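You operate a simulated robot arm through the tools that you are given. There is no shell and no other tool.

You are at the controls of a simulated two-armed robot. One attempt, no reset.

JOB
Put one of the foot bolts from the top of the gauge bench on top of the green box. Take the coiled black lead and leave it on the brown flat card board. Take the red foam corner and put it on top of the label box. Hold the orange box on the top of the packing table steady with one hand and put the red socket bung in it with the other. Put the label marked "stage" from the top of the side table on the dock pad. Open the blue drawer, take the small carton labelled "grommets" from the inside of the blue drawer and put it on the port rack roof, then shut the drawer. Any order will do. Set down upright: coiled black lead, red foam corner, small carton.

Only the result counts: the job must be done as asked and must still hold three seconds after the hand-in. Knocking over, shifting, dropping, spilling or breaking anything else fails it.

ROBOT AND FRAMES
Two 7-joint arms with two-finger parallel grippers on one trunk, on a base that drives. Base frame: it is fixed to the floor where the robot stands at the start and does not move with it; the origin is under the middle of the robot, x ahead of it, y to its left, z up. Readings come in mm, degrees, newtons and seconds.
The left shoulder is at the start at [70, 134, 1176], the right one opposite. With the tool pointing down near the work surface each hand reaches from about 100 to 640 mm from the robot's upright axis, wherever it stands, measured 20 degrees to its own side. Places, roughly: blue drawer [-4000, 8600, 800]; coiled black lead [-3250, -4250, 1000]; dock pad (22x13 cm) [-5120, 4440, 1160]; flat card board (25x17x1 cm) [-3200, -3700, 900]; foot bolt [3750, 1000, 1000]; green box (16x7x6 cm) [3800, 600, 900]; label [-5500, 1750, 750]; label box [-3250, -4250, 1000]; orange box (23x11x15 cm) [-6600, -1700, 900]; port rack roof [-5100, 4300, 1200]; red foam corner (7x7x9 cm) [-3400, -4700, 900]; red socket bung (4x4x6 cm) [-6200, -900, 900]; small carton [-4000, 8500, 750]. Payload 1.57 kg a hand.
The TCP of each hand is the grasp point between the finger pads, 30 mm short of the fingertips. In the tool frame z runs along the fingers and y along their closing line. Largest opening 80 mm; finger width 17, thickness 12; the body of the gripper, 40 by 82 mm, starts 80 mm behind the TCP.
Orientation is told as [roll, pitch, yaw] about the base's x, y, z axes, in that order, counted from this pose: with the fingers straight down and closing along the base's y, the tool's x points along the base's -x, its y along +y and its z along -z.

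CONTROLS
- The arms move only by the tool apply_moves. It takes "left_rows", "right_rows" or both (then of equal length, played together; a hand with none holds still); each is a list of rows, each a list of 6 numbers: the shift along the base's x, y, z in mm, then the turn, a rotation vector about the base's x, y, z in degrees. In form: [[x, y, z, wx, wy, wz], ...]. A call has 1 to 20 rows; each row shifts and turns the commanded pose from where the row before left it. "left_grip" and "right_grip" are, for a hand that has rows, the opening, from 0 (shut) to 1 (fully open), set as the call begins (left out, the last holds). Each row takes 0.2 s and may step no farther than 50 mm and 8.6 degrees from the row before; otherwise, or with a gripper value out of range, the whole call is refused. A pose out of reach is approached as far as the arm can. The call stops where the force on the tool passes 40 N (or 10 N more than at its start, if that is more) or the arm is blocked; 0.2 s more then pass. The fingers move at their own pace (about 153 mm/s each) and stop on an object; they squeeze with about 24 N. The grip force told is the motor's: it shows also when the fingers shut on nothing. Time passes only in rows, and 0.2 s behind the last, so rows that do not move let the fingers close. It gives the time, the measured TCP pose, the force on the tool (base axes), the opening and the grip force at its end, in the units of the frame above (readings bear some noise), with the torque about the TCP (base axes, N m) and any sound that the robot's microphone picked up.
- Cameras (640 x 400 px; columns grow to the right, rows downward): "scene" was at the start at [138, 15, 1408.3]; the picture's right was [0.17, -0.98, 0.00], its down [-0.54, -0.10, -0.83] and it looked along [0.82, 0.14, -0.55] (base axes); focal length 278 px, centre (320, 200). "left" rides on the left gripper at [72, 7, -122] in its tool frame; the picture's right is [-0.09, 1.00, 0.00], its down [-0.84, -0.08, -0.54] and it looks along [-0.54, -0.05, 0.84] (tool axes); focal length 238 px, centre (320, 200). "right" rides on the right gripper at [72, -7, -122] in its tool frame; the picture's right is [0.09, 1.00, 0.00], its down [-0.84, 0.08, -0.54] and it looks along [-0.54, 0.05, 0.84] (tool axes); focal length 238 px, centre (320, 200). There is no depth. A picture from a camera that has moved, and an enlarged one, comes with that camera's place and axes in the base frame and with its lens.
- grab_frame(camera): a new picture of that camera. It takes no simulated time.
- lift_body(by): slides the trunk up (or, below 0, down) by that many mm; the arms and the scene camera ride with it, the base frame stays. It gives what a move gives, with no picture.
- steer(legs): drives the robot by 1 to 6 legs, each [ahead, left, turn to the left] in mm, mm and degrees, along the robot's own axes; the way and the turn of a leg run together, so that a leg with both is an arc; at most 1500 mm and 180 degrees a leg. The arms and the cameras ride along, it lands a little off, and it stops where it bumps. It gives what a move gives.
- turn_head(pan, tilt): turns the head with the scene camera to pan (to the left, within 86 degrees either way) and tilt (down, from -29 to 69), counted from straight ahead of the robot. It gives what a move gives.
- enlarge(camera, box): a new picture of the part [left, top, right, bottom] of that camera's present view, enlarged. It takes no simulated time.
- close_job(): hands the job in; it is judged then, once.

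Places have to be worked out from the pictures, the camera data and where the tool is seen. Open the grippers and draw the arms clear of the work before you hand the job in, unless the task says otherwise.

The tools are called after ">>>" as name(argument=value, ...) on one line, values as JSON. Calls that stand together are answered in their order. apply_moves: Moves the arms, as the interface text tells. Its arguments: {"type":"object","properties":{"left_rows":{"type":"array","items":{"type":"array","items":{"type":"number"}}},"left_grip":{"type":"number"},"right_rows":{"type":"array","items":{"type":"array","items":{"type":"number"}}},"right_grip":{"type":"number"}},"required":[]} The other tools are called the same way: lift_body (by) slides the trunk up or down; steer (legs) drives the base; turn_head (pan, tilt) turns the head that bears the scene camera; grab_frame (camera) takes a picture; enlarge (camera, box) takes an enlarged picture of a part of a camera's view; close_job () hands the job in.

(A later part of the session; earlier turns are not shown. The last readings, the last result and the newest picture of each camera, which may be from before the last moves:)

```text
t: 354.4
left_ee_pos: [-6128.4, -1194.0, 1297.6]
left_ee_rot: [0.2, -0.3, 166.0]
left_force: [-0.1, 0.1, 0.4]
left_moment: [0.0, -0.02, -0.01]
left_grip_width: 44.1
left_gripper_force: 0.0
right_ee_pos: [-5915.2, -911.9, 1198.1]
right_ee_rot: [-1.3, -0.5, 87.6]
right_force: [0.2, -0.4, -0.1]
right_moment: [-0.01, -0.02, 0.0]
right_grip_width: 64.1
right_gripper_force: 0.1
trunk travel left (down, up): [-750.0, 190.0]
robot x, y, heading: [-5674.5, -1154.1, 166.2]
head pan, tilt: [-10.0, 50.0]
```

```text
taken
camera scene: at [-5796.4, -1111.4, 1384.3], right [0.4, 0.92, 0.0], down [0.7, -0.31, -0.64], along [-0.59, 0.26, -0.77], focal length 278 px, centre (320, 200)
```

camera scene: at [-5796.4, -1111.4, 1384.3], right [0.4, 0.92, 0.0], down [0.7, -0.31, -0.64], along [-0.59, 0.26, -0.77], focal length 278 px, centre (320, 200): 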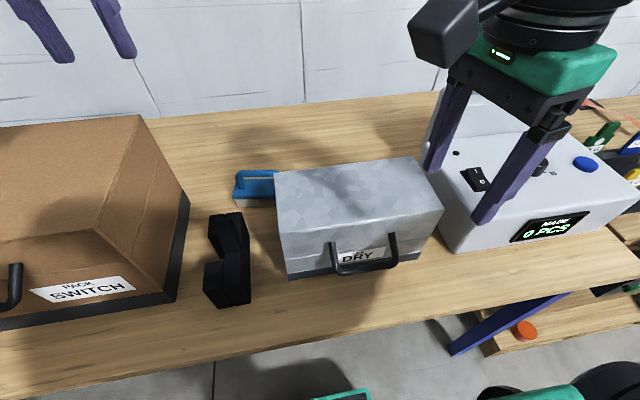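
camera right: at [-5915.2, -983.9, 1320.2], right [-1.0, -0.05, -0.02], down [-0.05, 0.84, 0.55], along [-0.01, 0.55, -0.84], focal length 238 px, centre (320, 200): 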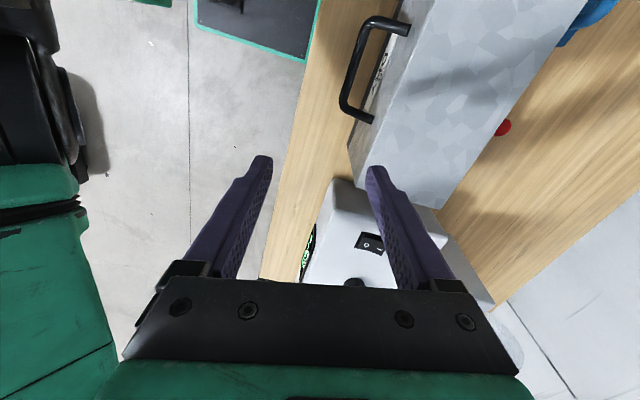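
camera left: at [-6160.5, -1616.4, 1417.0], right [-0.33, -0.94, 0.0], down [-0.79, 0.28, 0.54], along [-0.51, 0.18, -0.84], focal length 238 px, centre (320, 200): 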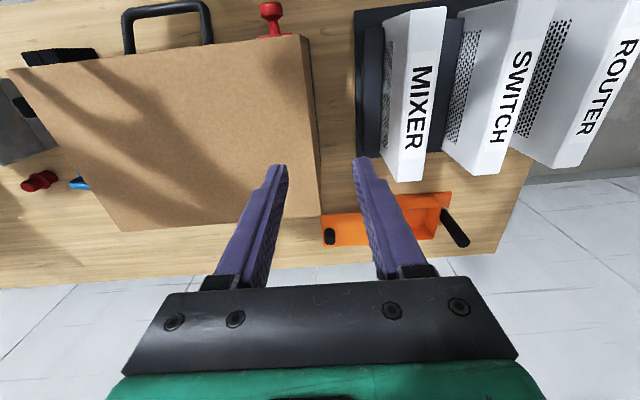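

I carry the right hand forward over the case to above the bung, sinking to z≈1115.

>>> apply_moves(right_rows=[[-40, 3.7, -11, 0, 0, -1.5], [-40, 3.7, -11, 0, 0, -1.5], [-40, 3.7, -11, 0, 0, -1.5], [-40, 3.7, -11, 0, 0, -1.5], [-40, 3.7, -11, 0, 0, -1.5], [-40, 3.7, -11, 0, 0, -1.5], [-39, 3.7, -11, 0, 0, -1.5]], right_grip=0.8)

>>> grab_frame(camera="right")

>>> grab_frame(camera="scene")

```text
t: 356.0
left_ee_pos: [-6130.1, -1196.6, 1295.7]
left_ee_rot: [-0.2, -0.2, 166.0]
left_force: [0.4, 0.1, -0.6]
left_moment: [0.04, -0.02, 0.01]
left_grip_width: 44.0
left_gripper_force: 0.1
right_ee_pos: [-6198.2, -888.4, 1122.6]
right_ee_rot: [-1.5, -0.7, 77.3]
right_force: [0.3, 0.2, 0.8]
right_moment: [-0.01, -0.01, 0.03]
right_grip_width: 63.9
right_gripper_force: 0.2
trunk travel left (down, up): [-750.0, 190.0]
robot x, y, heading: [-5678.9, -1155.5, 166.2]
head pan, tilt: [-10.0, 50.0]
```

```text
taken
camera right: at [-6210.1, -960.0, 1242.8], right [-0.99, 0.13, -0.03], down [0.1, 0.83, 0.55], along [0.09, 0.54, -0.83], focal length 238 px, centre (320, 200)
```

right: 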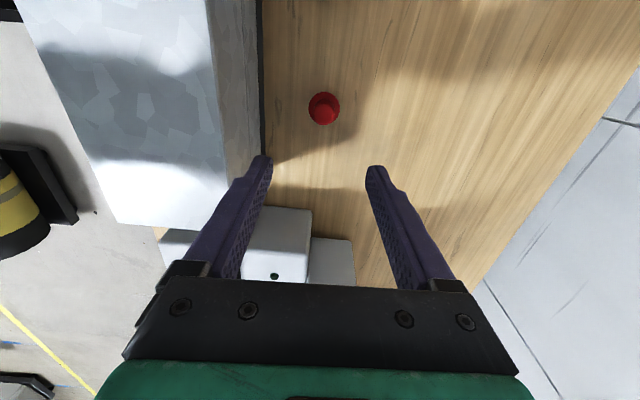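

```text
taken
camera scene: at [-5798.8, -1113.5, 1384.1], right [0.4, 0.92, 0.0], down [0.7, -0.31, -0.64], along [-0.59, 0.26, -0.77], focal length 278 px, centre (320, 200)
```

scene: 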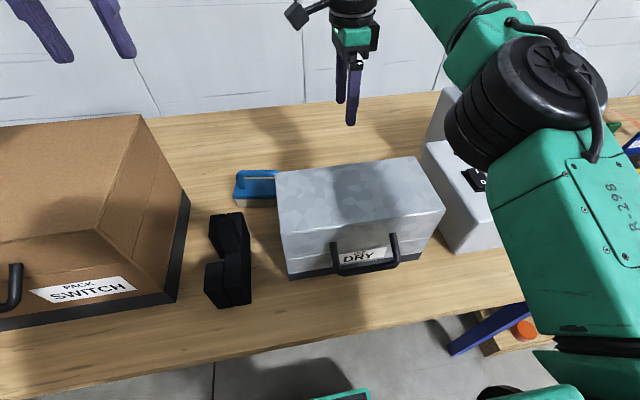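

Now above the bung (est. (−6200,−889)). I descend to z≈1010 and check.

>>> apply_moves(right_rows=[[-2, 0, -40, 0, 0, 0], [-1, 0, -40, 0, 0, 0], [0, 0, -30, 0, 0, 0], [0, 0, 0, 0, 0, 0]])

>>> grab_frame(camera="right")

>>> enlarge(camera="scene", box=[240, 50, 440, 220])

```text
t: 357.0
left_ee_pos: [-6128.3, -1194.1, 1296.7]
left_ee_rot: [0.0, -0.2, 166.0]
left_force: [0.6, -0.3, -0.1]
left_moment: [0.01, -0.02, 0.01]
left_grip_width: 44.0
left_gripper_force: 0.1
right_ee_pos: [-6196.5, -885.3, 1012.1]
right_ee_rot: [-1.3, -0.5, 77.0]
right_force: [-0.1, -0.5, -0.6]
right_moment: [0.03, 0.03, -0.01]
right_grip_width: 64.2
right_gripper_force: 0.1
trunk travel left (down, up): [-750.0, 190.0]
robot x, y, heading: [-5676.8, -1151.0, 166.6]
head pan, tilt: [-10.0, 50.0]
```

```text
taken
camera right: at [-6210.1, -956.9, 1133.4], right [-0.99, 0.13, -0.02], down [0.1, 0.83, 0.55], along [0.09, 0.54, -0.84], focal length 238 px, centre (320, 200)
```

right: 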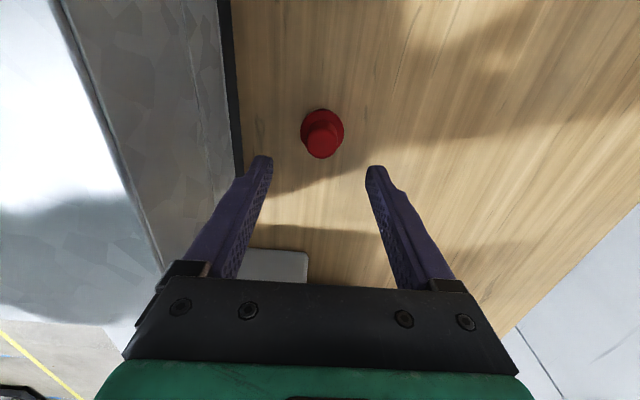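

```text
2.35 times, centred on (340, 135) of scene
camera zoom: at [-5796.4, -1111.5, 1384.3], right [0.4, 0.92, 0.0], down [0.7, -0.31, -0.64], along [-0.59, 0.26, -0.77], focal length 653 px, centre (273, 353)
```

zoom: 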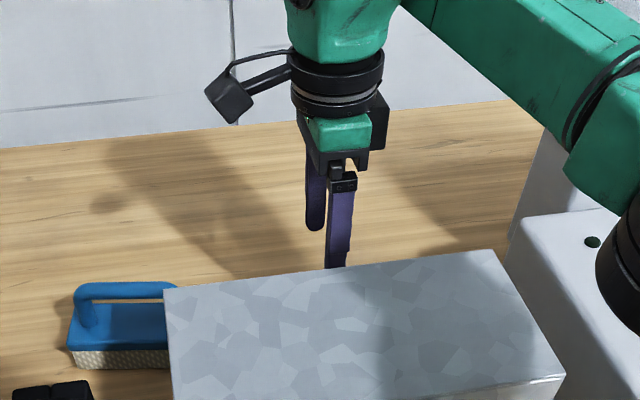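

Bung axis ≈(−6198,−891). I shift (−2,−5) and descend to z≈953, then look.

>>> apply_moves(right_rows=[[-1, -3, -25, 0, 0, 0], [-1, -2, -20, 0, 0, 0], [0, 0, -13, 0, 0, 0], [0, 0, 0, 0, 0, 0]])

>>> enlarge(camera="right", box=[220, 110, 420, 250])

```text
t: 358.0
left_ee_pos: [-6130.5, -1192.5, 1296.4]
left_ee_rot: [-0.1, -0.4, 166.0]
left_force: [0.0, -0.2, -0.1]
left_moment: [0.0, 0.02, 0.0]
left_grip_width: 44.2
left_gripper_force: 0.1
right_ee_pos: [-6200.1, -889.4, 954.2]
right_ee_rot: [-1.4, -0.4, 77.0]
right_force: [-0.3, -0.3, -0.4]
right_moment: [0.02, 0.01, 0.0]
right_grip_width: 63.8
right_gripper_force: 0.2
trunk travel left (down, up): [-750.0, 190.0]
robot x, y, heading: [-5676.6, -1154.0, 166.6]
head pan, tilt: [-10.0, 50.0]
```

```text
2.86 times, centred on (320, 180) of right
camera zoom: at [-6212.4, -961.0, 1075.8], right [-0.99, 0.13, -0.02], down [0.1, 0.83, 0.55], along [0.09, 0.54, -0.84], focal length 681 px, centre (320, 257)
```

zoom: 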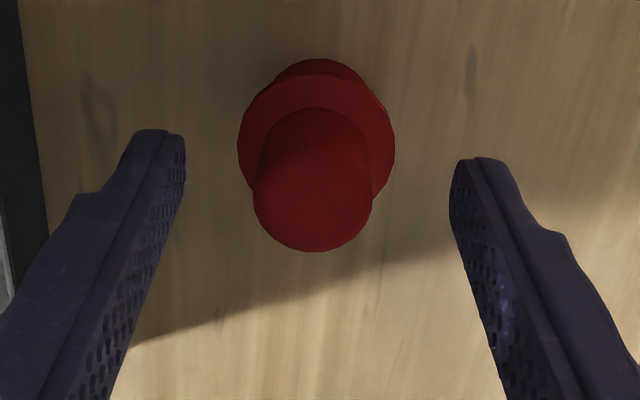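

Knob between the fingers; flange below the tips. I shift −3 in y and close.

>>> apply_moves(right_rows=[[0, -3, 1, 0, 0, 0], [0, 0, 0, 0, 0, 0]])

>>> apply_moves(right_rows=[[0, 0, 0, 0, 0, 0], [0, 0, 0, 0, 0, 0], [0, 0, 0, 0, 0, 0], [0, 0, 0, 0, 0, 0]], right_grip=0.0)

>>> grab_frame(camera="right")

```text
t: 358.6
left_ee_pos: [-6130.0, -1193.8, 1296.5]
left_ee_rot: [0.0, -0.3, 166.0]
left_force: [-0.3, 0.3, -0.2]
left_moment: [-0.02, -0.02, -0.02]
left_grip_width: 44.0
left_gripper_force: 0.0
right_ee_pos: [-6199.8, -892.4, 954.8]
right_ee_rot: [-1.3, -0.4, 77.1]
right_force: [-0.4, -0.9, -0.1]
right_moment: [0.0, -0.01, 0.02]
right_grip_width: 63.8
right_gripper_force: 0.0
trunk travel left (down, up): [-750.0, 190.0]
robot x, y, heading: [-5677.9, -1155.4, 166.2]
head pan, tilt: [-10.0, 50.0]
```

```text
t: 359.6
left_ee_pos: [-6129.8, -1193.6, 1297.1]
left_ee_rot: [0.0, -0.3, 166.0]
left_force: [-0.9, -0.3, 0.4]
left_moment: [0.0, 0.0, -0.02]
left_grip_width: 44.0
left_gripper_force: 0.1
right_ee_pos: [-6199.6, -891.7, 955.2]
right_ee_rot: [-1.3, -0.6, 77.1]
right_force: [0.4, 0.1, 0.6]
right_moment: [-0.02, 0.01, 0.03]
right_grip_width: 25.5
right_gripper_force: 24.0
trunk travel left (down, up): [-750.0, 190.0]
robot x, y, heading: [-5676.5, -1154.1, 166.5]
head pan, tilt: [-10.0, 50.0]
```

```text
taken
camera right: at [-6212.6, -964.0, 1077.2], right [-0.99, 0.13, -0.02], down [0.1, 0.83, 0.55], along [0.09, 0.54, -0.84], focal length 238 px, centre (320, 200)
```

right: 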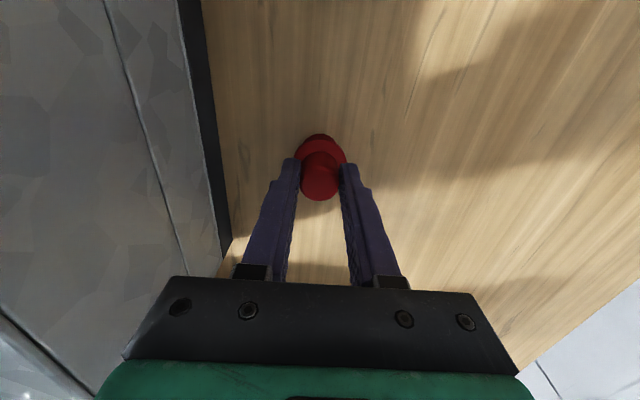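

Gripped at 25.5 mm. I lift straight up, then draw back over the case while rising.

>>> apply_moves(right_rows=[[0, 0, 20, 0, 0, 0], [0, 0, 45, 0, 0, 0], [0, 0, 45, 0, 0, 0], [0, 0, 45, 0, 0, 0], [10, -2, 30, 0, 0, 0], [30, -5, 25, 0, 0, 0], [40, -8, 25, 0, 0, 0], [40, -8, 20, 0, 0, 0], [40, -8, 20, 0, 0, 0]])

>>> grab_frame(camera="scene")

>>> grab_frame(camera="right")

```text
t: 361.6
left_ee_pos: [-6126.7, -1194.3, 1298.4]
left_ee_rot: [0.1, -0.5, 166.0]
left_force: [-0.4, -0.3, 0.5]
left_moment: [-0.01, 0.04, 0.01]
left_grip_width: 43.9
left_gripper_force: 0.2
right_ee_pos: [-6035.1, -925.5, 1229.3]
right_ee_rot: [-1.2, -0.6, 77.0]
right_force: [-0.6, 0.5, -0.2]
right_moment: [-0.05, -0.01, 0.01]
right_grip_width: 25.8
right_gripper_force: 24.1
trunk travel left (down, up): [-750.0, 190.0]
robot x, y, heading: [-5675.6, -1156.2, 166.4]
head pan, tilt: [-10.0, 50.0]
```

```text
taken
camera scene: at [-5794.1, -1111.6, 1384.4], right [0.4, 0.92, 0.0], down [0.7, -0.31, -0.64], along [-0.59, 0.26, -0.77], focal length 278 px, centre (320, 200)
```

scene: 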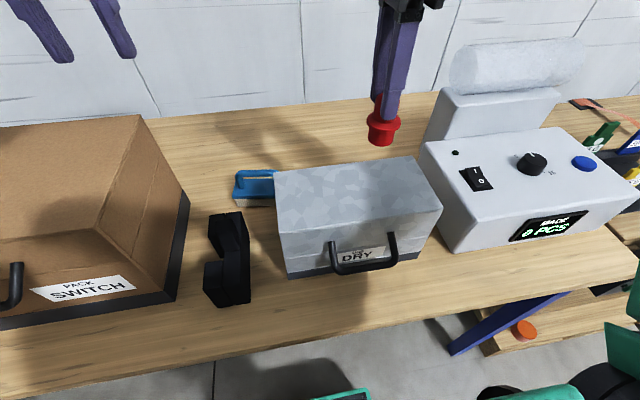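

```text
taken
camera right: at [-6048.0, -997.9, 1352.1], right [-0.99, 0.13, -0.02], down [0.1, 0.83, 0.55], along [0.09, 0.54, -0.84], focal length 238 px, centre (320, 200)
```

right: 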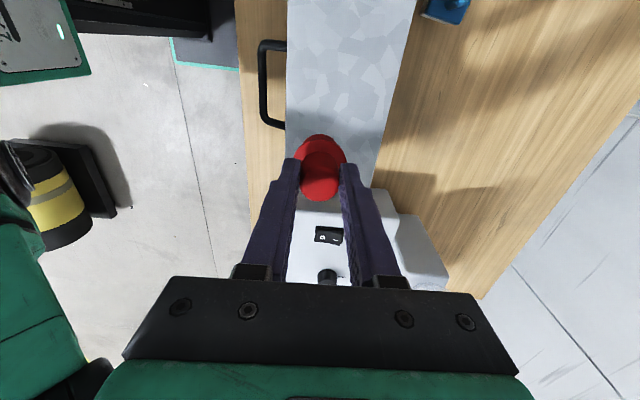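

Bung held. I strafe left about 600 mm to the orange box region, both hands high, and look again.

>>> apply_moves(right_rows=[[20, -5, 15, 0, 0, 0], [20, -5, 15, 0, 0, 0]])

>>> steer(legs=[[0, 600, 0]])

>>> turn_head(pan=10, tilt=45)

>>> grab_frame(camera="scene")

>>> grab_frame(camera="left")

>>> turn_head(pan=40, tilt=65)

>>> grab_frame(camera="scene")

```text
t: 362.2
left_ee_pos: [-6126.6, -1194.7, 1297.0]
left_ee_rot: [0.0, -0.5, 166.0]
left_force: [-0.2, 1.0, 1.1]
left_moment: [0.01, 0.04, 0.0]
left_grip_width: 44.0
left_gripper_force: 0.1
right_ee_pos: [-5995.9, -935.8, 1260.6]
right_ee_rot: [-1.2, -0.5, 77.0]
right_force: [0.1, -0.1, -0.7]
right_moment: [-0.01, 0.08, 0.0]
right_grip_width: 25.5
right_gripper_force: 24.2
trunk travel left (down, up): [-750.0, 190.0]
robot x, y, heading: [-5679.8, -1152.7, 166.5]
head pan, tilt: [-10.0, 50.0]
```

```text
t: 365.6
left_ee_pos: [-6275.3, -1779.2, 1296.2]
left_ee_rot: [0.0, -0.4, 165.7]
left_force: [-0.8, -0.3, -0.1]
left_moment: [-0.05, -0.01, 0.0]
left_grip_width: 44.0
left_gripper_force: 0.0
right_ee_pos: [-6143.3, -1521.3, 1259.3]
right_ee_rot: [-1.3, -0.4, 76.6]
right_force: [0.2, -0.1, -0.1]
right_moment: [0.01, -0.01, 0.01]
right_grip_width: 25.6
right_gripper_force: 24.2
trunk travel left (down, up): [-750.0, 190.0]
robot x, y, heading: [-5826.8, -1740.9, 166.0]
head pan, tilt: [-10.0, 50.0]
```

```text
t: 366.4
left_ee_pos: [-6273.9, -1781.5, 1297.5]
left_ee_rot: [0.1, -0.3, 165.7]
left_force: [0.4, 0.5, 1.1]
left_moment: [-0.02, -0.02, -0.01]
left_grip_width: 44.1
left_gripper_force: 0.1
right_ee_pos: [-6142.8, -1522.4, 1259.1]
right_ee_rot: [-1.3, -0.5, 76.7]
right_force: [0.1, 0.0, -0.2]
right_moment: [0.02, 0.0, 0.0]
right_grip_width: 25.4
right_gripper_force: 24.5
trunk travel left (down, up): [-750.0, 190.0]
robot x, y, heading: [-5825.9, -1742.3, 165.9]
head pan, tilt: [10.0, 45.0]
```

```text
taken
camera scene: at [-5952.0, -1725.9, 1391.1], right [0.07, 1.0, 0.0], down [0.71, -0.05, -0.71], along [-0.7, 0.05, -0.71], focal length 278 px, centre (320, 200)
```

scene: 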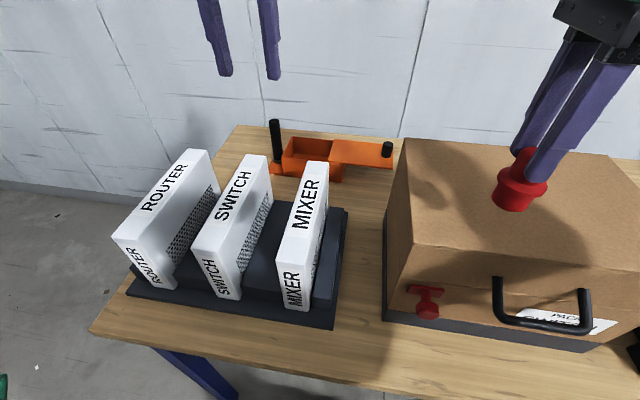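

```text
taken
camera left: at [-6206.0, -1806.5, 1417.8], right [-0.34, -0.94, 0.0], down [-0.79, 0.28, 0.55], along [-0.51, 0.18, -0.84], focal length 238 px, centre (320, 200)
```

left: 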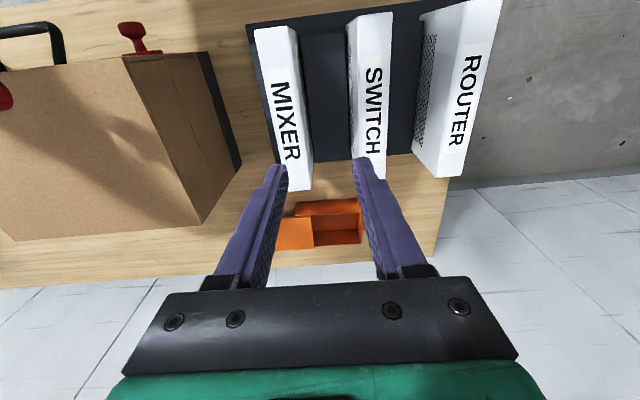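

```text
t: 367.4
left_ee_pos: [-6274.3, -1780.6, 1296.3]
left_ee_rot: [0.0, -0.4, 165.7]
left_force: [0.1, 0.1, -0.7]
left_moment: [0.04, 0.0, -0.01]
left_grip_width: 44.1
left_gripper_force: 0.0
right_ee_pos: [-6142.8, -1521.4, 1258.9]
right_ee_rot: [-1.2, -0.5, 76.6]
right_force: [0.4, -0.2, -0.2]
right_moment: [0.01, 0.03, 0.01]
right_grip_width: 25.4
right_gripper_force: 23.2
trunk travel left (down, up): [-750.0, 190.0]
robot x, y, heading: [-5822.9, -1744.1, 166.0]
head pan, tilt: [40.0, 65.0]
```

```text
taken
camera scene: at [-5925.4, -1757.7, 1366.2], right [-0.44, 0.9, 0.0], down [0.81, 0.4, -0.42], along [-0.38, -0.19, -0.91], focal length 278 px, centre (320, 200)
```

scene: 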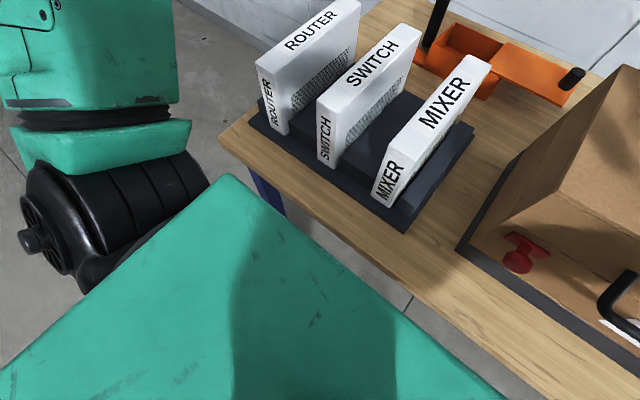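

Now a clear view. I enlarge the orange box again.

>>> turn_head(pan=10, tilt=40)

>>> enlarge(camera="scene", box=[250, 130, 410, 220])

>>> enlarge(camera="left", box=[240, 170, 480, 290])

```text
t: 368.3
left_ee_pos: [-6274.6, -1781.0, 1296.9]
left_ee_rot: [0.1, -0.3, 165.7]
left_force: [0.2, 0.1, -0.4]
left_moment: [0.0, -0.04, 0.0]
left_grip_width: 43.9
left_gripper_force: 0.1
right_ee_pos: [-6142.2, -1522.0, 1259.8]
right_ee_rot: [-1.3, -0.4, 76.7]
right_force: [0.1, -0.6, -1.3]
right_moment: [0.02, -0.01, -0.04]
right_grip_width: 25.4
right_gripper_force: 24.3
trunk travel left (down, up): [-750.0, 190.0]
robot x, y, heading: [-5825.5, -1741.5, 165.9]
head pan, tilt: [10.0, 40.0]
```

```text
4.00 times, centred on (330, 175) of scene
camera zoom: at [-5955.5, -1725.4, 1398.4], right [0.07, 1.0, 0.0], down [0.64, -0.04, -0.77], along [-0.76, 0.05, -0.64], focal length 1110 px, centre (280, 300)
```

zoom: 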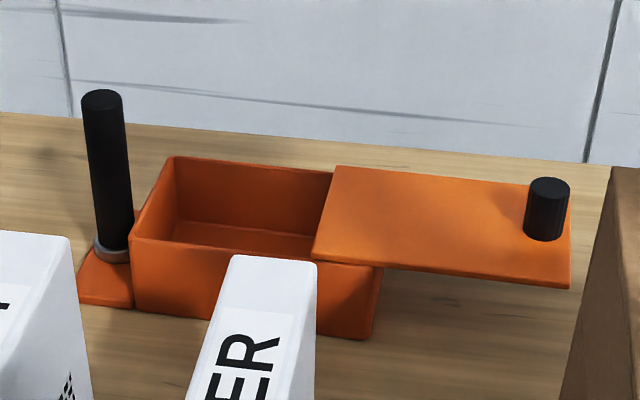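

```text
2.67 times, centred on (360, 230) of left
camera zoom: at [-6205.9, -1806.1, 1417.9], right [-0.34, -0.94, 0.0], down [-0.79, 0.28, 0.55], along [-0.51, 0.18, -0.84], focal length 636 px, centre (213, 120)
```

zoom: 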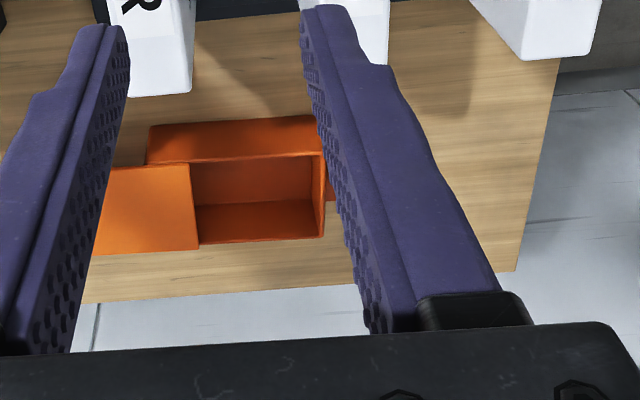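

Rod at ≈(−6588,−1801), top z≈1044; opening centre ≈(−6574,−1713), rim z≈962. I raise the trunk 100 mm, strafe 120 left and drive 160 ahead (base under the table).

>>> lift_body(by=100)

>>> steer(legs=[[0, 120, 0.4], [100, 0, 0]])

>>> turn_head(pan=0, tilt=65)

>>> grab_frame(camera="scene")

```text
t: 369.7
left_ee_pos: [-6274.9, -1779.4, 1397.6]
left_ee_rot: [0.1, -0.4, 165.7]
left_force: [-0.1, 0.0, 0.3]
left_moment: [-0.01, 0.0, 0.0]
left_grip_width: 44.0
left_gripper_force: 0.1
right_ee_pos: [-6142.5, -1521.6, 1360.5]
right_ee_rot: [-1.3, -0.5, 76.6]
right_force: [0.3, -0.2, -1.1]
right_moment: [0.0, 0.0, -0.01]
right_grip_width: 25.8
right_gripper_force: 24.7
trunk travel left (down, up): [-850.0, 90.0]
robot x, y, heading: [-5823.7, -1741.2, 166.1]
head pan, tilt: [10.0, 40.0]
```

```text
t: 371.6
left_ee_pos: [-6390.4, -1875.8, 1399.5]
left_ee_rot: [0.1, -0.8, 165.8]
left_force: [0.9, -0.5, -0.2]
left_moment: [0.07, 0.03, 0.01]
left_grip_width: 43.7
left_gripper_force: 0.0
right_ee_pos: [-6260.0, -1616.5, 1361.9]
right_ee_rot: [-0.9, -0.4, 76.8]
right_force: [0.3, -0.4, 0.0]
right_moment: [0.02, 0.07, 0.03]
right_grip_width: 25.4
right_gripper_force: 23.9
trunk travel left (down, up): [-850.0, 90.0]
robot x, y, heading: [-5943.6, -1835.9, 166.1]
head pan, tilt: [10.0, 40.0]
```

```text
t: 372.5
left_ee_pos: [-6400.1, -1873.0, 1396.5]
left_ee_rot: [0.0, -0.2, 165.9]
left_force: [0.2, 0.0, -0.1]
left_moment: [-0.03, -0.06, 0.0]
left_grip_width: 44.0
left_gripper_force: 0.1
right_ee_pos: [-6270.1, -1613.7, 1358.4]
right_ee_rot: [-1.3, -0.6, 76.8]
right_force: [0.5, 0.2, -0.9]
right_moment: [0.02, -0.02, 0.05]
right_grip_width: 25.7
right_gripper_force: 24.2
trunk travel left (down, up): [-850.0, 90.0]
robot x, y, heading: [-5945.5, -1837.4, 166.2]
head pan, tilt: [0.0, 65.0]
```

```text
taken
camera scene: at [-6056.5, -1808.6, 1465.9], right [0.24, 0.97, 0.0], down [0.88, -0.22, -0.42], along [-0.41, 0.1, -0.91], focal length 278 px, centre (320, 200)
```

scene: 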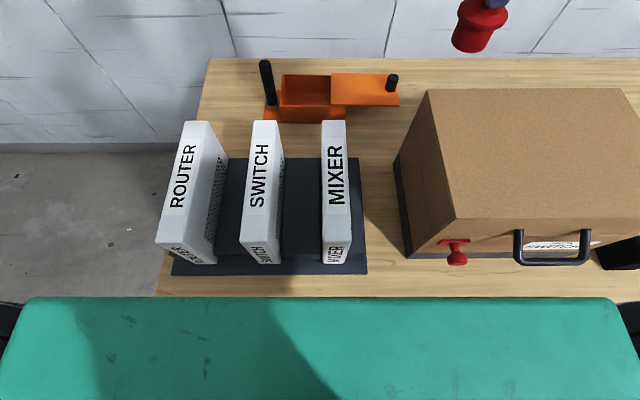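

Clear. I drive another 65 mm ahead.

>>> steer(legs=[[65, 0, 0]])

>>> turn_head(pan=0, tilt=50)

>>> grab_frame(camera="scene")

>>> enlarge(camera="scene", box=[240, 100, 440, 225])

```text
t: 373.5
left_ee_pos: [-6449.4, -1861.5, 1401.4]
left_ee_rot: [0.2, -0.9, 165.8]
left_force: [1.0, -0.6, 0.2]
left_moment: [0.06, 0.11, -0.04]
left_grip_width: 44.0
left_gripper_force: 0.0
right_ee_pos: [-6318.1, -1601.7, 1363.0]
right_ee_rot: [-0.7, -0.5, 76.9]
right_force: [0.9, -0.3, 0.0]
right_moment: [0.0, 0.11, 0.02]
right_grip_width: 25.5
right_gripper_force: 24.2
trunk travel left (down, up): [-850.0, 90.0]
robot x, y, heading: [-6007.6, -1818.3, 166.1]
head pan, tilt: [0.0, 65.0]
```

```text
t: 374.3
left_ee_pos: [-6459.2, -1858.9, 1397.5]
left_ee_rot: [0.0, -0.5, 165.7]
left_force: [-0.9, -0.3, 0.4]
left_moment: [0.01, -0.01, -0.02]
left_grip_width: 43.9
left_gripper_force: 0.1
right_ee_pos: [-6328.6, -1599.0, 1360.6]
right_ee_rot: [-1.2, -0.6, 76.9]
right_force: [-0.8, -0.4, -0.4]
right_moment: [0.0, -0.01, 0.02]
right_grip_width: 25.7
right_gripper_force: 24.0
trunk travel left (down, up): [-850.0, 90.0]
robot x, y, heading: [-6009.6, -1817.9, 166.0]
head pan, tilt: [0.0, 50.0]
```

```text
taken
camera scene: at [-6130.6, -1789.7, 1484.3], right [0.24, 0.97, 0.0], down [0.74, -0.18, -0.64], along [-0.62, 0.15, -0.77], focal length 278 px, centre (320, 200)
```

scene: 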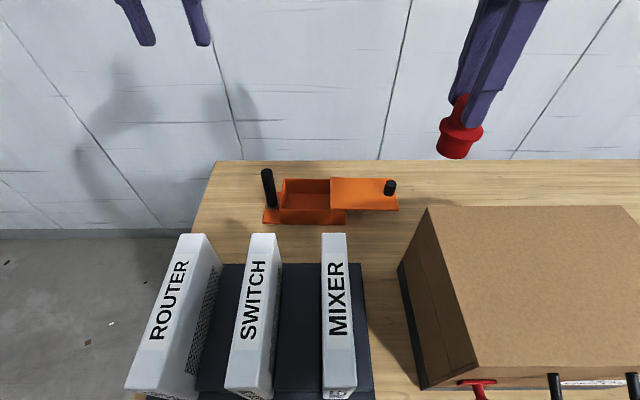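

```text
3.20 times, centred on (340, 162) of scene
camera zoom: at [-6130.6, -1789.7, 1484.3], right [0.24, 0.97, 0.0], down [0.74, -0.18, -0.64], along [-0.62, 0.15, -0.77], focal length 888 px, centre (256, 320)
```

zoom: 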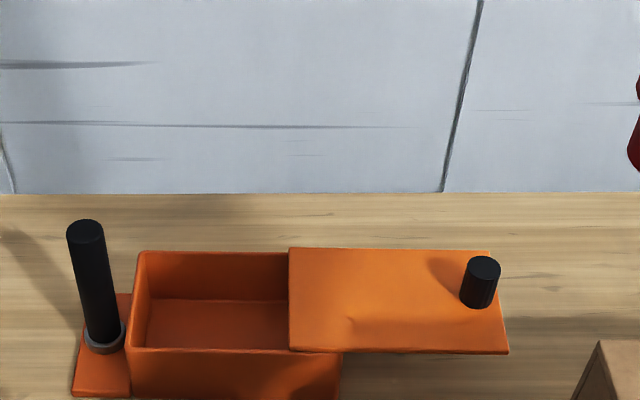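

Refined: rod (−6595,−1802) top 1044; opening centre (−6578,−1715). I turn the left hand to close along the depth direction (yaw ≈77°), lean it ~16° to the left, and bring it above the rod.

>>> apply_moves(left_rows=[[0, 0, 0, 0, 0, -8.06], [0, 0, 0, 0, 0, -8.06], [0, 0, 0, 0, 0, -8.06], [0, 0, 0, 0, 0, -8.06], [0, 0, 0, 0, 0, -8.06], [0, 0, 0, 0, 0, -8.06], [0, 0, 0, 0, 0, -8.06], [0, 0, 0, 0, 0, -8.06], [0, 0, 0, 0, 0, -8.06], [0, 0, 0, 0, 0, -8.06], [0, 0, 0, 0, 0, -8.06], [0, 0, 0, 7.78, -1.87, 0], [0, 0, 0, 7.78, -1.87, 0]], left_grip=1.0)

>>> grab_frame(camera="scene")

```text
t: 377.1
left_ee_pos: [-6461.0, -1861.3, 1396.4]
left_ee_rot: [-0.1, -16.6, 77.1]
left_force: [-0.4, -0.2, -0.2]
left_moment: [0.03, 0.01, -0.01]
left_grip_width: 80.3
left_gripper_force: 0.1
right_ee_pos: [-6330.5, -1601.7, 1361.0]
right_ee_rot: [-1.4, -0.6, 76.9]
right_force: [0.8, 0.6, -0.4]
right_moment: [0.03, 0.01, 0.0]
right_grip_width: 25.7
right_gripper_force: 24.1
trunk travel left (down, up): [-850.0, 90.0]
robot x, y, heading: [-6008.5, -1818.4, 166.1]
head pan, tilt: [0.0, 50.0]
```

```text
taken
camera scene: at [-6133.6, -1792.2, 1484.2], right [0.24, 0.97, 0.0], down [0.74, -0.18, -0.64], along [-0.62, 0.15, -0.77], focal length 278 px, centre (320, 200)
```

scene: 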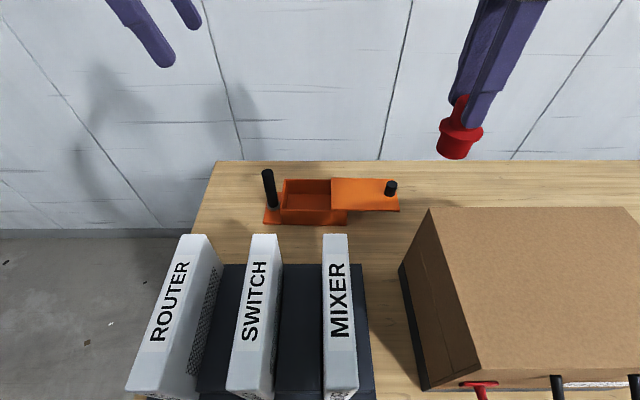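

Lean achieved. I lower it to a point up-left along the finger axis from the rod's grip point.

>>> apply_moves(left_rows=[[-17.5, 4.4, -37, 0, 0, 0], [-17.5, 4.4, -37, 0, 0, 0], [-17.5, 4.4, -37, 0, 0, 0], [-17.5, 4.4, -37, 0, 0, 0], [-17.5, 4.4, -37, 0, 0, 0], [-17.5, 4.4, -37, 0, 0, 0], [-17.5, 4.4, -37, 0, 0, 0], [-17.5, 4.4, -37, 0, 0, 0]])

>>> grab_frame(camera="left")

>>> grab_frame(camera="scene")

```text
t: 378.9
left_ee_pos: [-6599.8, -1822.1, 1099.4]
left_ee_rot: [-0.3, -16.4, 77.2]
left_force: [0.4, 0.2, 0.0]
left_moment: [-0.02, 0.0, -0.04]
left_grip_width: 79.9
left_gripper_force: 0.2
right_ee_pos: [-6330.7, -1598.8, 1359.5]
right_ee_rot: [-1.4, -0.5, 76.9]
right_force: [0.5, 0.4, -0.2]
right_moment: [-0.03, -0.02, 0.01]
right_grip_width: 25.5
right_gripper_force: 24.3
trunk travel left (down, up): [-850.0, 90.0]
robot x, y, heading: [-6005.1, -1817.2, 166.1]
head pan, tilt: [0.0, 50.0]
```

```text
taken
camera left: at [-6631.0, -1922.0, 1195.7], right [-0.95, 0.31, 0.02], down [0.22, 0.62, 0.76], along [0.22, 0.72, -0.65], focal length 238 px, centre (320, 200)
```

left: 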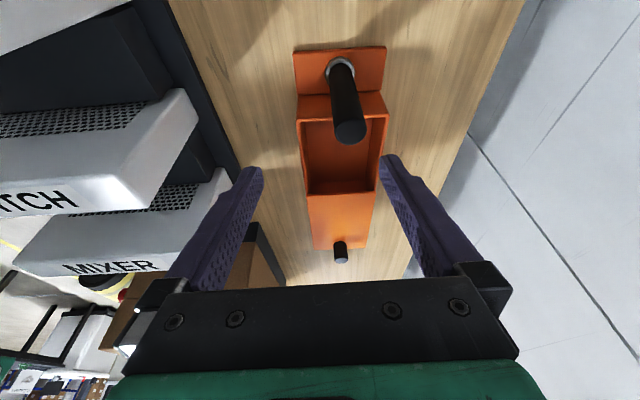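

```text
taken
camera scene: at [-6133.8, -1788.8, 1484.1], right [0.24, 0.97, 0.0], down [0.74, -0.18, -0.64], along [-0.62, 0.15, -0.77], focal length 278 px, centre (320, 200)
```

scene: 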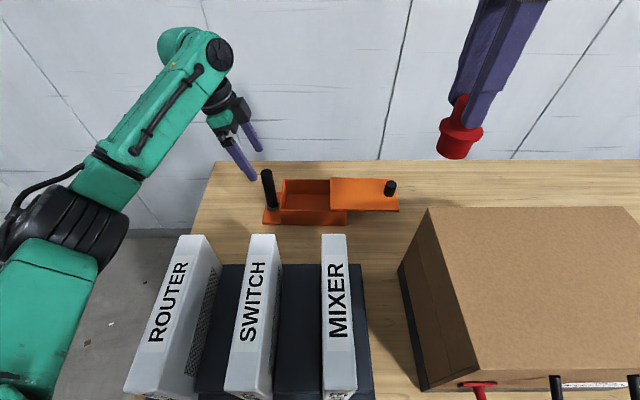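

The left camera puts the rod at ≈(−6624,−1806), which agrees with the scene view if the table is ≈875 high (not 900). I enlarge the left view to verify.

>>> enlarge(camera="left", box=[270, 30, 430, 270])

```text
1.67 times, centred on (350, 150) of left
camera zoom: at [-6631.0, -1922.0, 1195.7], right [-0.95, 0.31, 0.02], down [0.22, 0.62, 0.76], along [0.22, 0.72, -0.65], focal length 397 px, centre (270, 283)
```

zoom: 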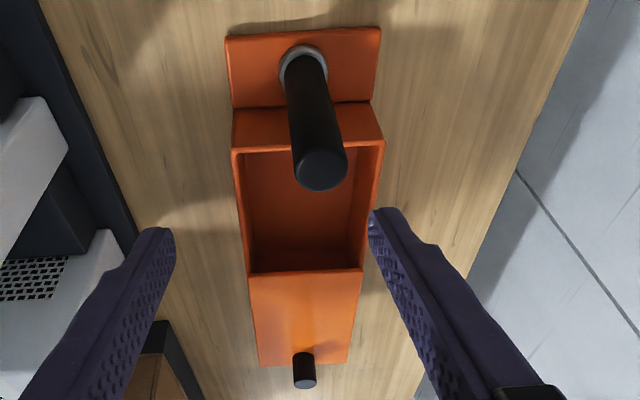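

Confirmed: rim z≈936, rod (−6624,−1806) top ≈1021, opening centre ≈(−6600,−1712), table ≈876. That is farther, so I raise the trunk 60 mm and drive 48 mm further in.

>>> lift_body(by=60)

>>> steer(legs=[[48, 0, 0]])

>>> turn_head(pan=0, tilt=50)

>>> grab_frame(camera="scene")

>>> grab_frame(camera="left")

```text
t: 379.9
left_ee_pos: [-6599.6, -1821.3, 1161.2]
left_ee_rot: [-0.1, -16.5, 77.2]
left_force: [-0.4, 0.2, -0.3]
left_moment: [-0.01, -0.03, 0.02]
left_grip_width: 80.0
left_gripper_force: 0.0
right_ee_pos: [-6329.4, -1598.6, 1420.5]
right_ee_rot: [-1.2, -0.5, 76.9]
right_force: [0.5, -1.1, -1.0]
right_moment: [0.0, 0.04, -0.02]
right_grip_width: 25.7
right_gripper_force: 24.1
trunk travel left (down, up): [-910.0, 30.0]
robot x, y, heading: [-6014.0, -1817.2, 166.3]
head pan, tilt: [0.0, 50.0]
```

```text
t: 380.8
left_ee_pos: [-6637.1, -1812.4, 1166.2]
left_ee_rot: [0.4, -16.5, 77.0]
left_force: [0.4, 0.6, 0.1]
left_moment: [0.0, 0.05, -0.04]
left_grip_width: 79.7
left_gripper_force: 0.0
right_ee_pos: [-6365.2, -1590.8, 1423.8]
right_ee_rot: [-0.7, -0.5, 76.9]
right_force: [1.4, 0.5, -1.2]
right_moment: [0.02, 0.09, 0.01]
right_grip_width: 25.3
right_gripper_force: 24.1
trunk travel left (down, up): [-910.0, 30.0]
robot x, y, heading: [-6056.0, -1806.8, 166.1]
head pan, tilt: [0.0, 50.0]
```

```text
t: 381.4
left_ee_pos: [-6643.7, -1810.2, 1163.1]
left_ee_rot: [-0.1, -16.4, 77.1]
left_force: [0.0, -1.0, 0.4]
left_moment: [0.03, 0.04, 0.05]
left_grip_width: 80.0
left_gripper_force: 0.0
right_ee_pos: [-6373.9, -1588.9, 1420.6]
right_ee_rot: [-1.0, -0.5, 76.9]
right_force: [-0.2, -0.3, 0.3]
right_moment: [0.0, 0.02, -0.02]
right_grip_width: 25.4
right_gripper_force: 23.7
trunk travel left (down, up): [-910.0, 30.0]
robot x, y, heading: [-6053.6, -1807.4, 166.4]
head pan, tilt: [0.0, 50.0]
```

```text
taken
camera scene: at [-6175.6, -1778.8, 1544.6], right [0.24, 0.97, 0.0], down [0.74, -0.18, -0.64], along [-0.63, 0.15, -0.76], focal length 278 px, centre (320, 200)
```

scene: 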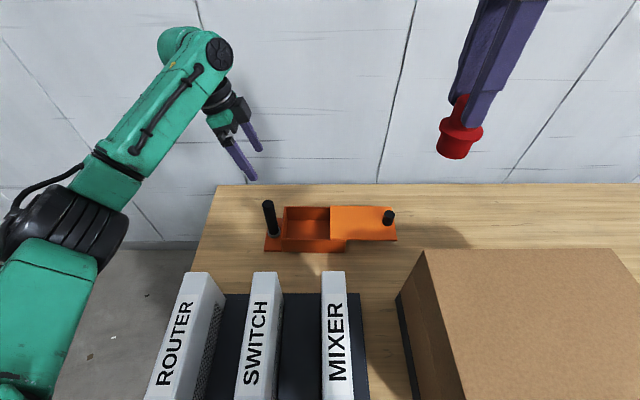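

```text
taken
camera left: at [-6673.7, -1911.7, 1258.4], right [-0.95, 0.31, 0.03], down [0.22, 0.62, 0.76], along [0.22, 0.72, -0.65], focal length 238 px, centre (320, 200)
```

left: 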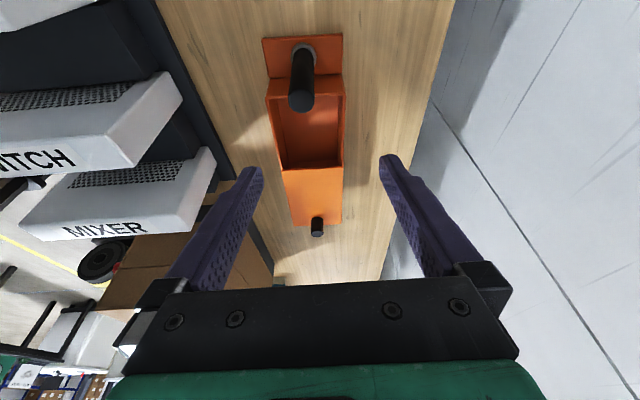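

Rod confirmed at (−6623,−1804). I move to the pre-grip point up-left of it.

>>> apply_moves(left_rows=[[8, -10, -40, 0, 0, 0], [7, -9, -40, 0, 0, 0], [0, 0, 0, 0, 0, 0]])

>>> grab_frame(camera="left")

>>> enlarge(camera="scene", box=[180, 130, 420, 270])

```text
t: 382.2
left_ee_pos: [-6631.4, -1827.2, 1082.8]
left_ee_rot: [-0.1, -16.5, 77.2]
left_force: [0.2, 0.2, 0.1]
left_moment: [0.01, -0.01, 0.02]
left_grip_width: 80.1
left_gripper_force: 0.0
right_ee_pos: [-6375.4, -1587.7, 1419.6]
right_ee_rot: [-1.2, -0.5, 77.0]
right_force: [0.2, 0.6, -0.5]
right_moment: [0.0, 0.01, 0.02]
right_grip_width: 25.7
right_gripper_force: 24.5
trunk travel left (down, up): [-910.0, 30.0]
robot x, y, heading: [-6059.6, -1809.2, 166.0]
head pan, tilt: [0.0, 50.0]
```

```text
taken
camera left: at [-6660.5, -1928.5, 1178.1], right [-0.95, 0.31, 0.02], down [0.22, 0.62, 0.76], along [0.22, 0.72, -0.65], focal length 238 px, centre (320, 200)
```

left: 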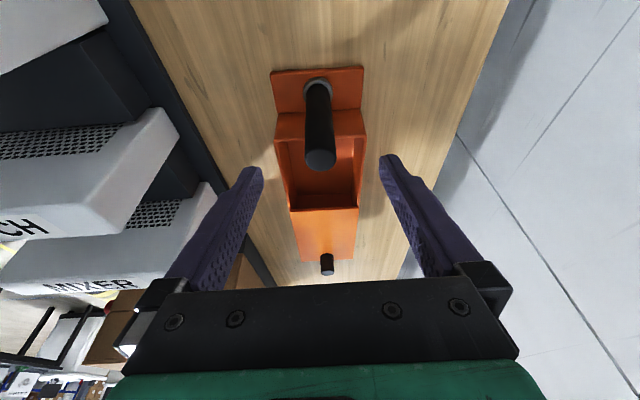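

```text
2.67 times, centred on (300, 200) of scene
camera zoom: at [-6177.8, -1777.5, 1544.4], right [0.24, 0.97, 0.0], down [0.74, -0.18, -0.64], along [-0.62, 0.15, -0.77], focal length 740 px, centre (373, 200)
```

zoom: 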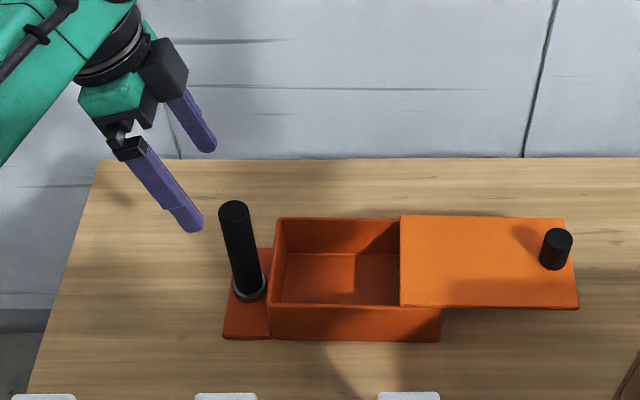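

The rod is centred between the fingers. I advance along the finger axis in two stages.

>>> apply_moves(left_rows=[[1.9, 8.3, -28.8, 0, 0, 0], [1.9, 8.3, -28.8, 0, 0, 0], [0, 0, 0, 0, 0, 0]])

>>> enlarge(camera="left", box=[220, 60, 420, 300])

>>> enlarge(camera="scene", box=[180, 130, 420, 270])

```text
t: 383.0
left_ee_pos: [-6627.6, -1812.2, 1024.2]
left_ee_rot: [-0.2, -16.4, 77.2]
left_force: [-0.9, 0.3, 0.4]
left_moment: [0.03, -0.02, 0.0]
left_grip_width: 80.0
left_gripper_force: 0.0
right_ee_pos: [-6375.7, -1587.1, 1419.9]
right_ee_rot: [-1.1, -0.5, 76.9]
right_force: [0.7, 0.6, 0.1]
right_moment: [0.02, 0.0, 0.01]
right_grip_width: 25.4
right_gripper_force: 24.3
trunk travel left (down, up): [-910.0, 30.0]
robot x, y, heading: [-6053.4, -1805.2, 166.1]
head pan, tilt: [0.0, 50.0]
```

```text
1.67 times, centred on (320, 180) of left
camera zoom: at [-6657.4, -1912.0, 1119.5], right [-0.95, 0.31, 0.02], down [0.22, 0.62, 0.76], along [0.22, 0.72, -0.65], focal length 397 px, centre (320, 233)
```

zoom: 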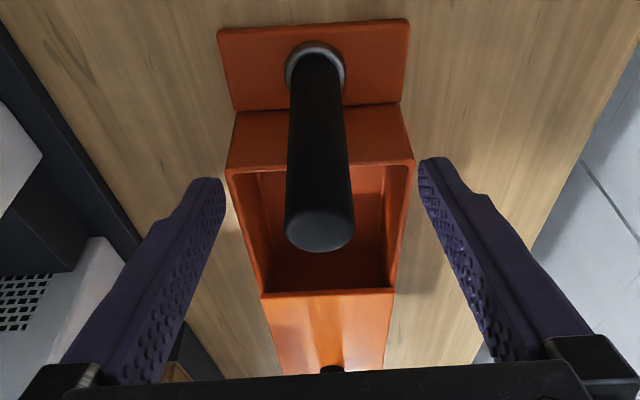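

```text
2.67 times, centred on (300, 200) of scene
camera zoom: at [-6179.2, -1777.8, 1544.2], right [0.24, 0.97, 0.0], down [0.74, -0.18, -0.64], along [-0.62, 0.15, -0.77], focal length 740 px, centre (373, 200)
```

zoom: 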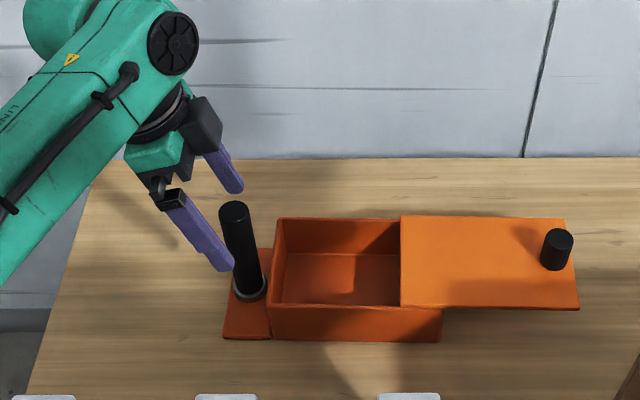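

Rod is centred. I advance the last 30 mm and close gently on it.

>>> apply_moves(left_rows=[[2, 4, -15, 0, 0, 0], [1.5, 3, -14, 0, 0, 0], [0, 0, 0, 0, 0, 0]])

>>> enlarge(camera="left", box=[220, 60, 420, 300])

```text
t: 383.8
left_ee_pos: [-6624.6, -1805.9, 996.7]
left_ee_rot: [-0.1, -16.4, 77.2]
left_force: [0.1, -0.5, 0.5]
left_moment: [0.02, 0.0, 0.03]
left_grip_width: 80.2
left_gripper_force: 0.0
right_ee_pos: [-6377.5, -1587.2, 1421.3]
right_ee_rot: [-1.3, -0.5, 76.9]
right_force: [-1.4, 0.5, -0.5]
right_moment: [-0.03, -0.01, -0.02]
right_grip_width: 25.9
right_gripper_force: 23.8
trunk travel left (down, up): [-910.0, 30.0]
robot x, y, heading: [-6055.6, -1810.6, 166.4]
head pan, tilt: [0.0, 50.0]
```

```text
1.67 times, centred on (320, 180) of left
camera zoom: at [-6654.7, -1905.9, 1091.6], right [-0.95, 0.31, 0.02], down [0.22, 0.62, 0.76], along [0.22, 0.72, -0.65], focal length 397 px, centre (320, 233)
```

zoom: 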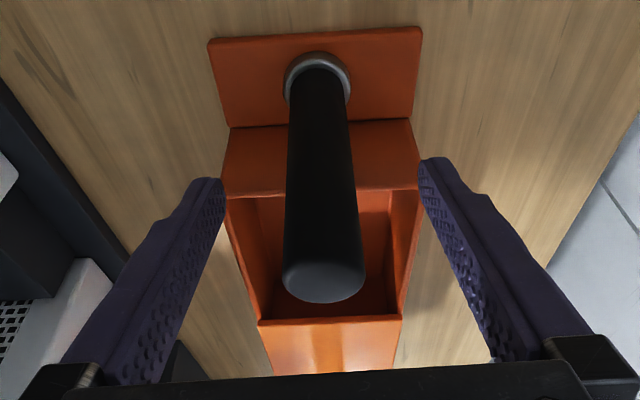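

Centred. I close the left hand on the rod.

>>> apply_moves(left_rows=[[0, 0, 0, 0, 0, 0], [0, 0, 0, 0, 0, 0], [0, 0, 0, 0, 0, 0], [0, 0, 0, 0, 0, 0]], left_grip=0.0)

>>> grab_frame(camera="scene")

>>> enlarge(camera="scene", box=[180, 130, 420, 270])

```text
t: 384.8
left_ee_pos: [-6624.5, -1804.9, 995.4]
left_ee_rot: [-0.2, -16.5, 77.2]
left_force: [-0.3, 0.2, 0.1]
left_moment: [0.15, 0.11, -0.05]
left_grip_width: 27.4
left_gripper_force: 23.9
right_ee_pos: [-6377.6, -1588.7, 1420.6]
right_ee_rot: [-1.2, -0.5, 76.9]
right_force: [0.0, 0.6, -1.5]
right_moment: [-0.01, -0.01, -0.01]
right_grip_width: 25.6
right_gripper_force: 23.8
trunk travel left (down, up): [-910.0, 30.0]
robot x, y, heading: [-6057.9, -1808.4, 166.6]
head pan, tilt: [0.0, 50.0]
```

```text
taken
camera scene: at [-6179.3, -1777.9, 1544.2], right [0.24, 0.97, 0.0], down [0.74, -0.18, -0.64], along [-0.62, 0.15, -0.77], focal length 278 px, centre (320, 200)
```

scene: 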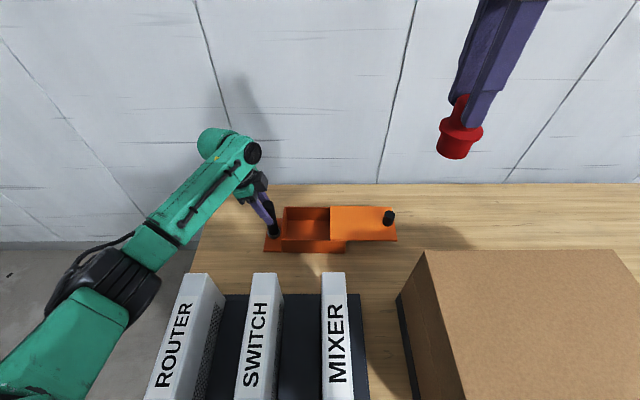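

```text
2.67 times, centred on (300, 200) of scene
camera zoom: at [-6179.3, -1777.9, 1544.2], right [0.24, 0.97, 0.0], down [0.74, -0.18, -0.64], along [-0.62, 0.15, -0.77], focal length 740 px, centre (373, 200)
```

zoom: 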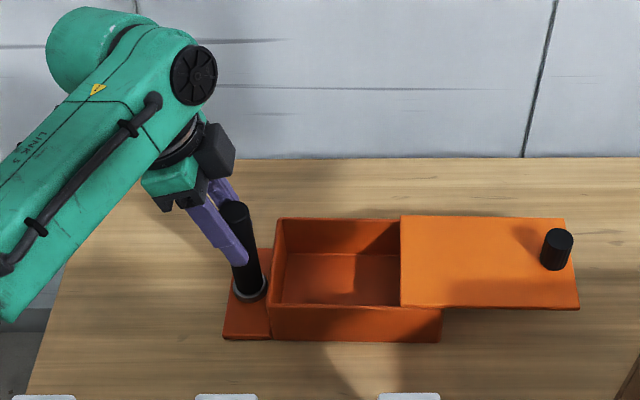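

The rod is held (27 mm) and the box hasn't moved. Now I turn the right hand back to natural yaw while lowering, keeping the bung above everything.

>>> apply_moves(right_rows=[[0, 0, -17, 0, 0, 8.18], [0, 0, -17, 0, 0, 8.18], [0, 0, -17, 0, 0, 8.18], [0, 0, -17, 0, 0, 8.18], [0, 0, -17, 0, 0, 8.18], [0, 0, -17, 0, 0, 8.18], [0, 0, -17, 0, 0, 8.18], [0, 0, -17, 0, 0, 8.18], [0, 0, -17, 0, 0, 8.18], [0, 0, -17, 0, 0, 8.18], [0, 0, -17, 0, 0, 8.18]])

>>> grab_frame(camera="scene")

>>> grab_frame(camera="right")

```text
t: 387.2
left_ee_pos: [-6624.7, -1805.5, 995.2]
left_ee_rot: [-0.2, -16.4, 77.3]
left_force: [0.3, -0.3, 0.2]
left_moment: [0.02, 0.08, -0.07]
left_grip_width: 27.0
left_gripper_force: 24.2
right_ee_pos: [-6378.0, -1588.0, 1231.9]
right_ee_rot: [-1.2, -0.4, 167.1]
right_force: [-0.1, 0.1, -0.8]
right_moment: [0.03, -0.01, 0.0]
right_grip_width: 25.6
right_gripper_force: 24.3
trunk travel left (down, up): [-910.0, 30.0]
robot x, y, heading: [-6051.3, -1809.8, 166.1]
head pan, tilt: [0.0, 50.0]
```

```text
taken
camera scene: at [-6179.3, -1777.8, 1544.2], right [0.24, 0.97, 0.0], down [0.74, -0.18, -0.64], along [-0.62, 0.15, -0.77], focal length 278 px, centre (320, 200)
```

scene: 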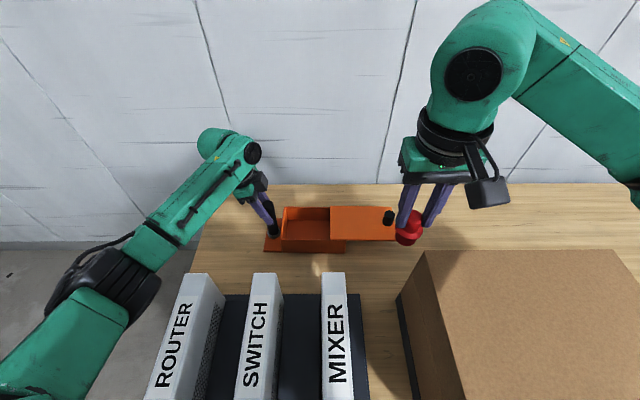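

```text
taken
camera right: at [-6305.7, -1599.9, 1354.1], right [-0.13, -0.99, -0.02], down [-0.83, 0.1, 0.55], along [-0.54, 0.09, -0.84], focal length 238 px, centre (320, 200)
```

right: 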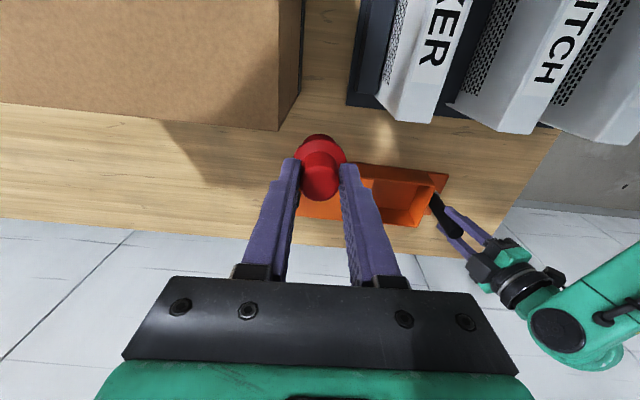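

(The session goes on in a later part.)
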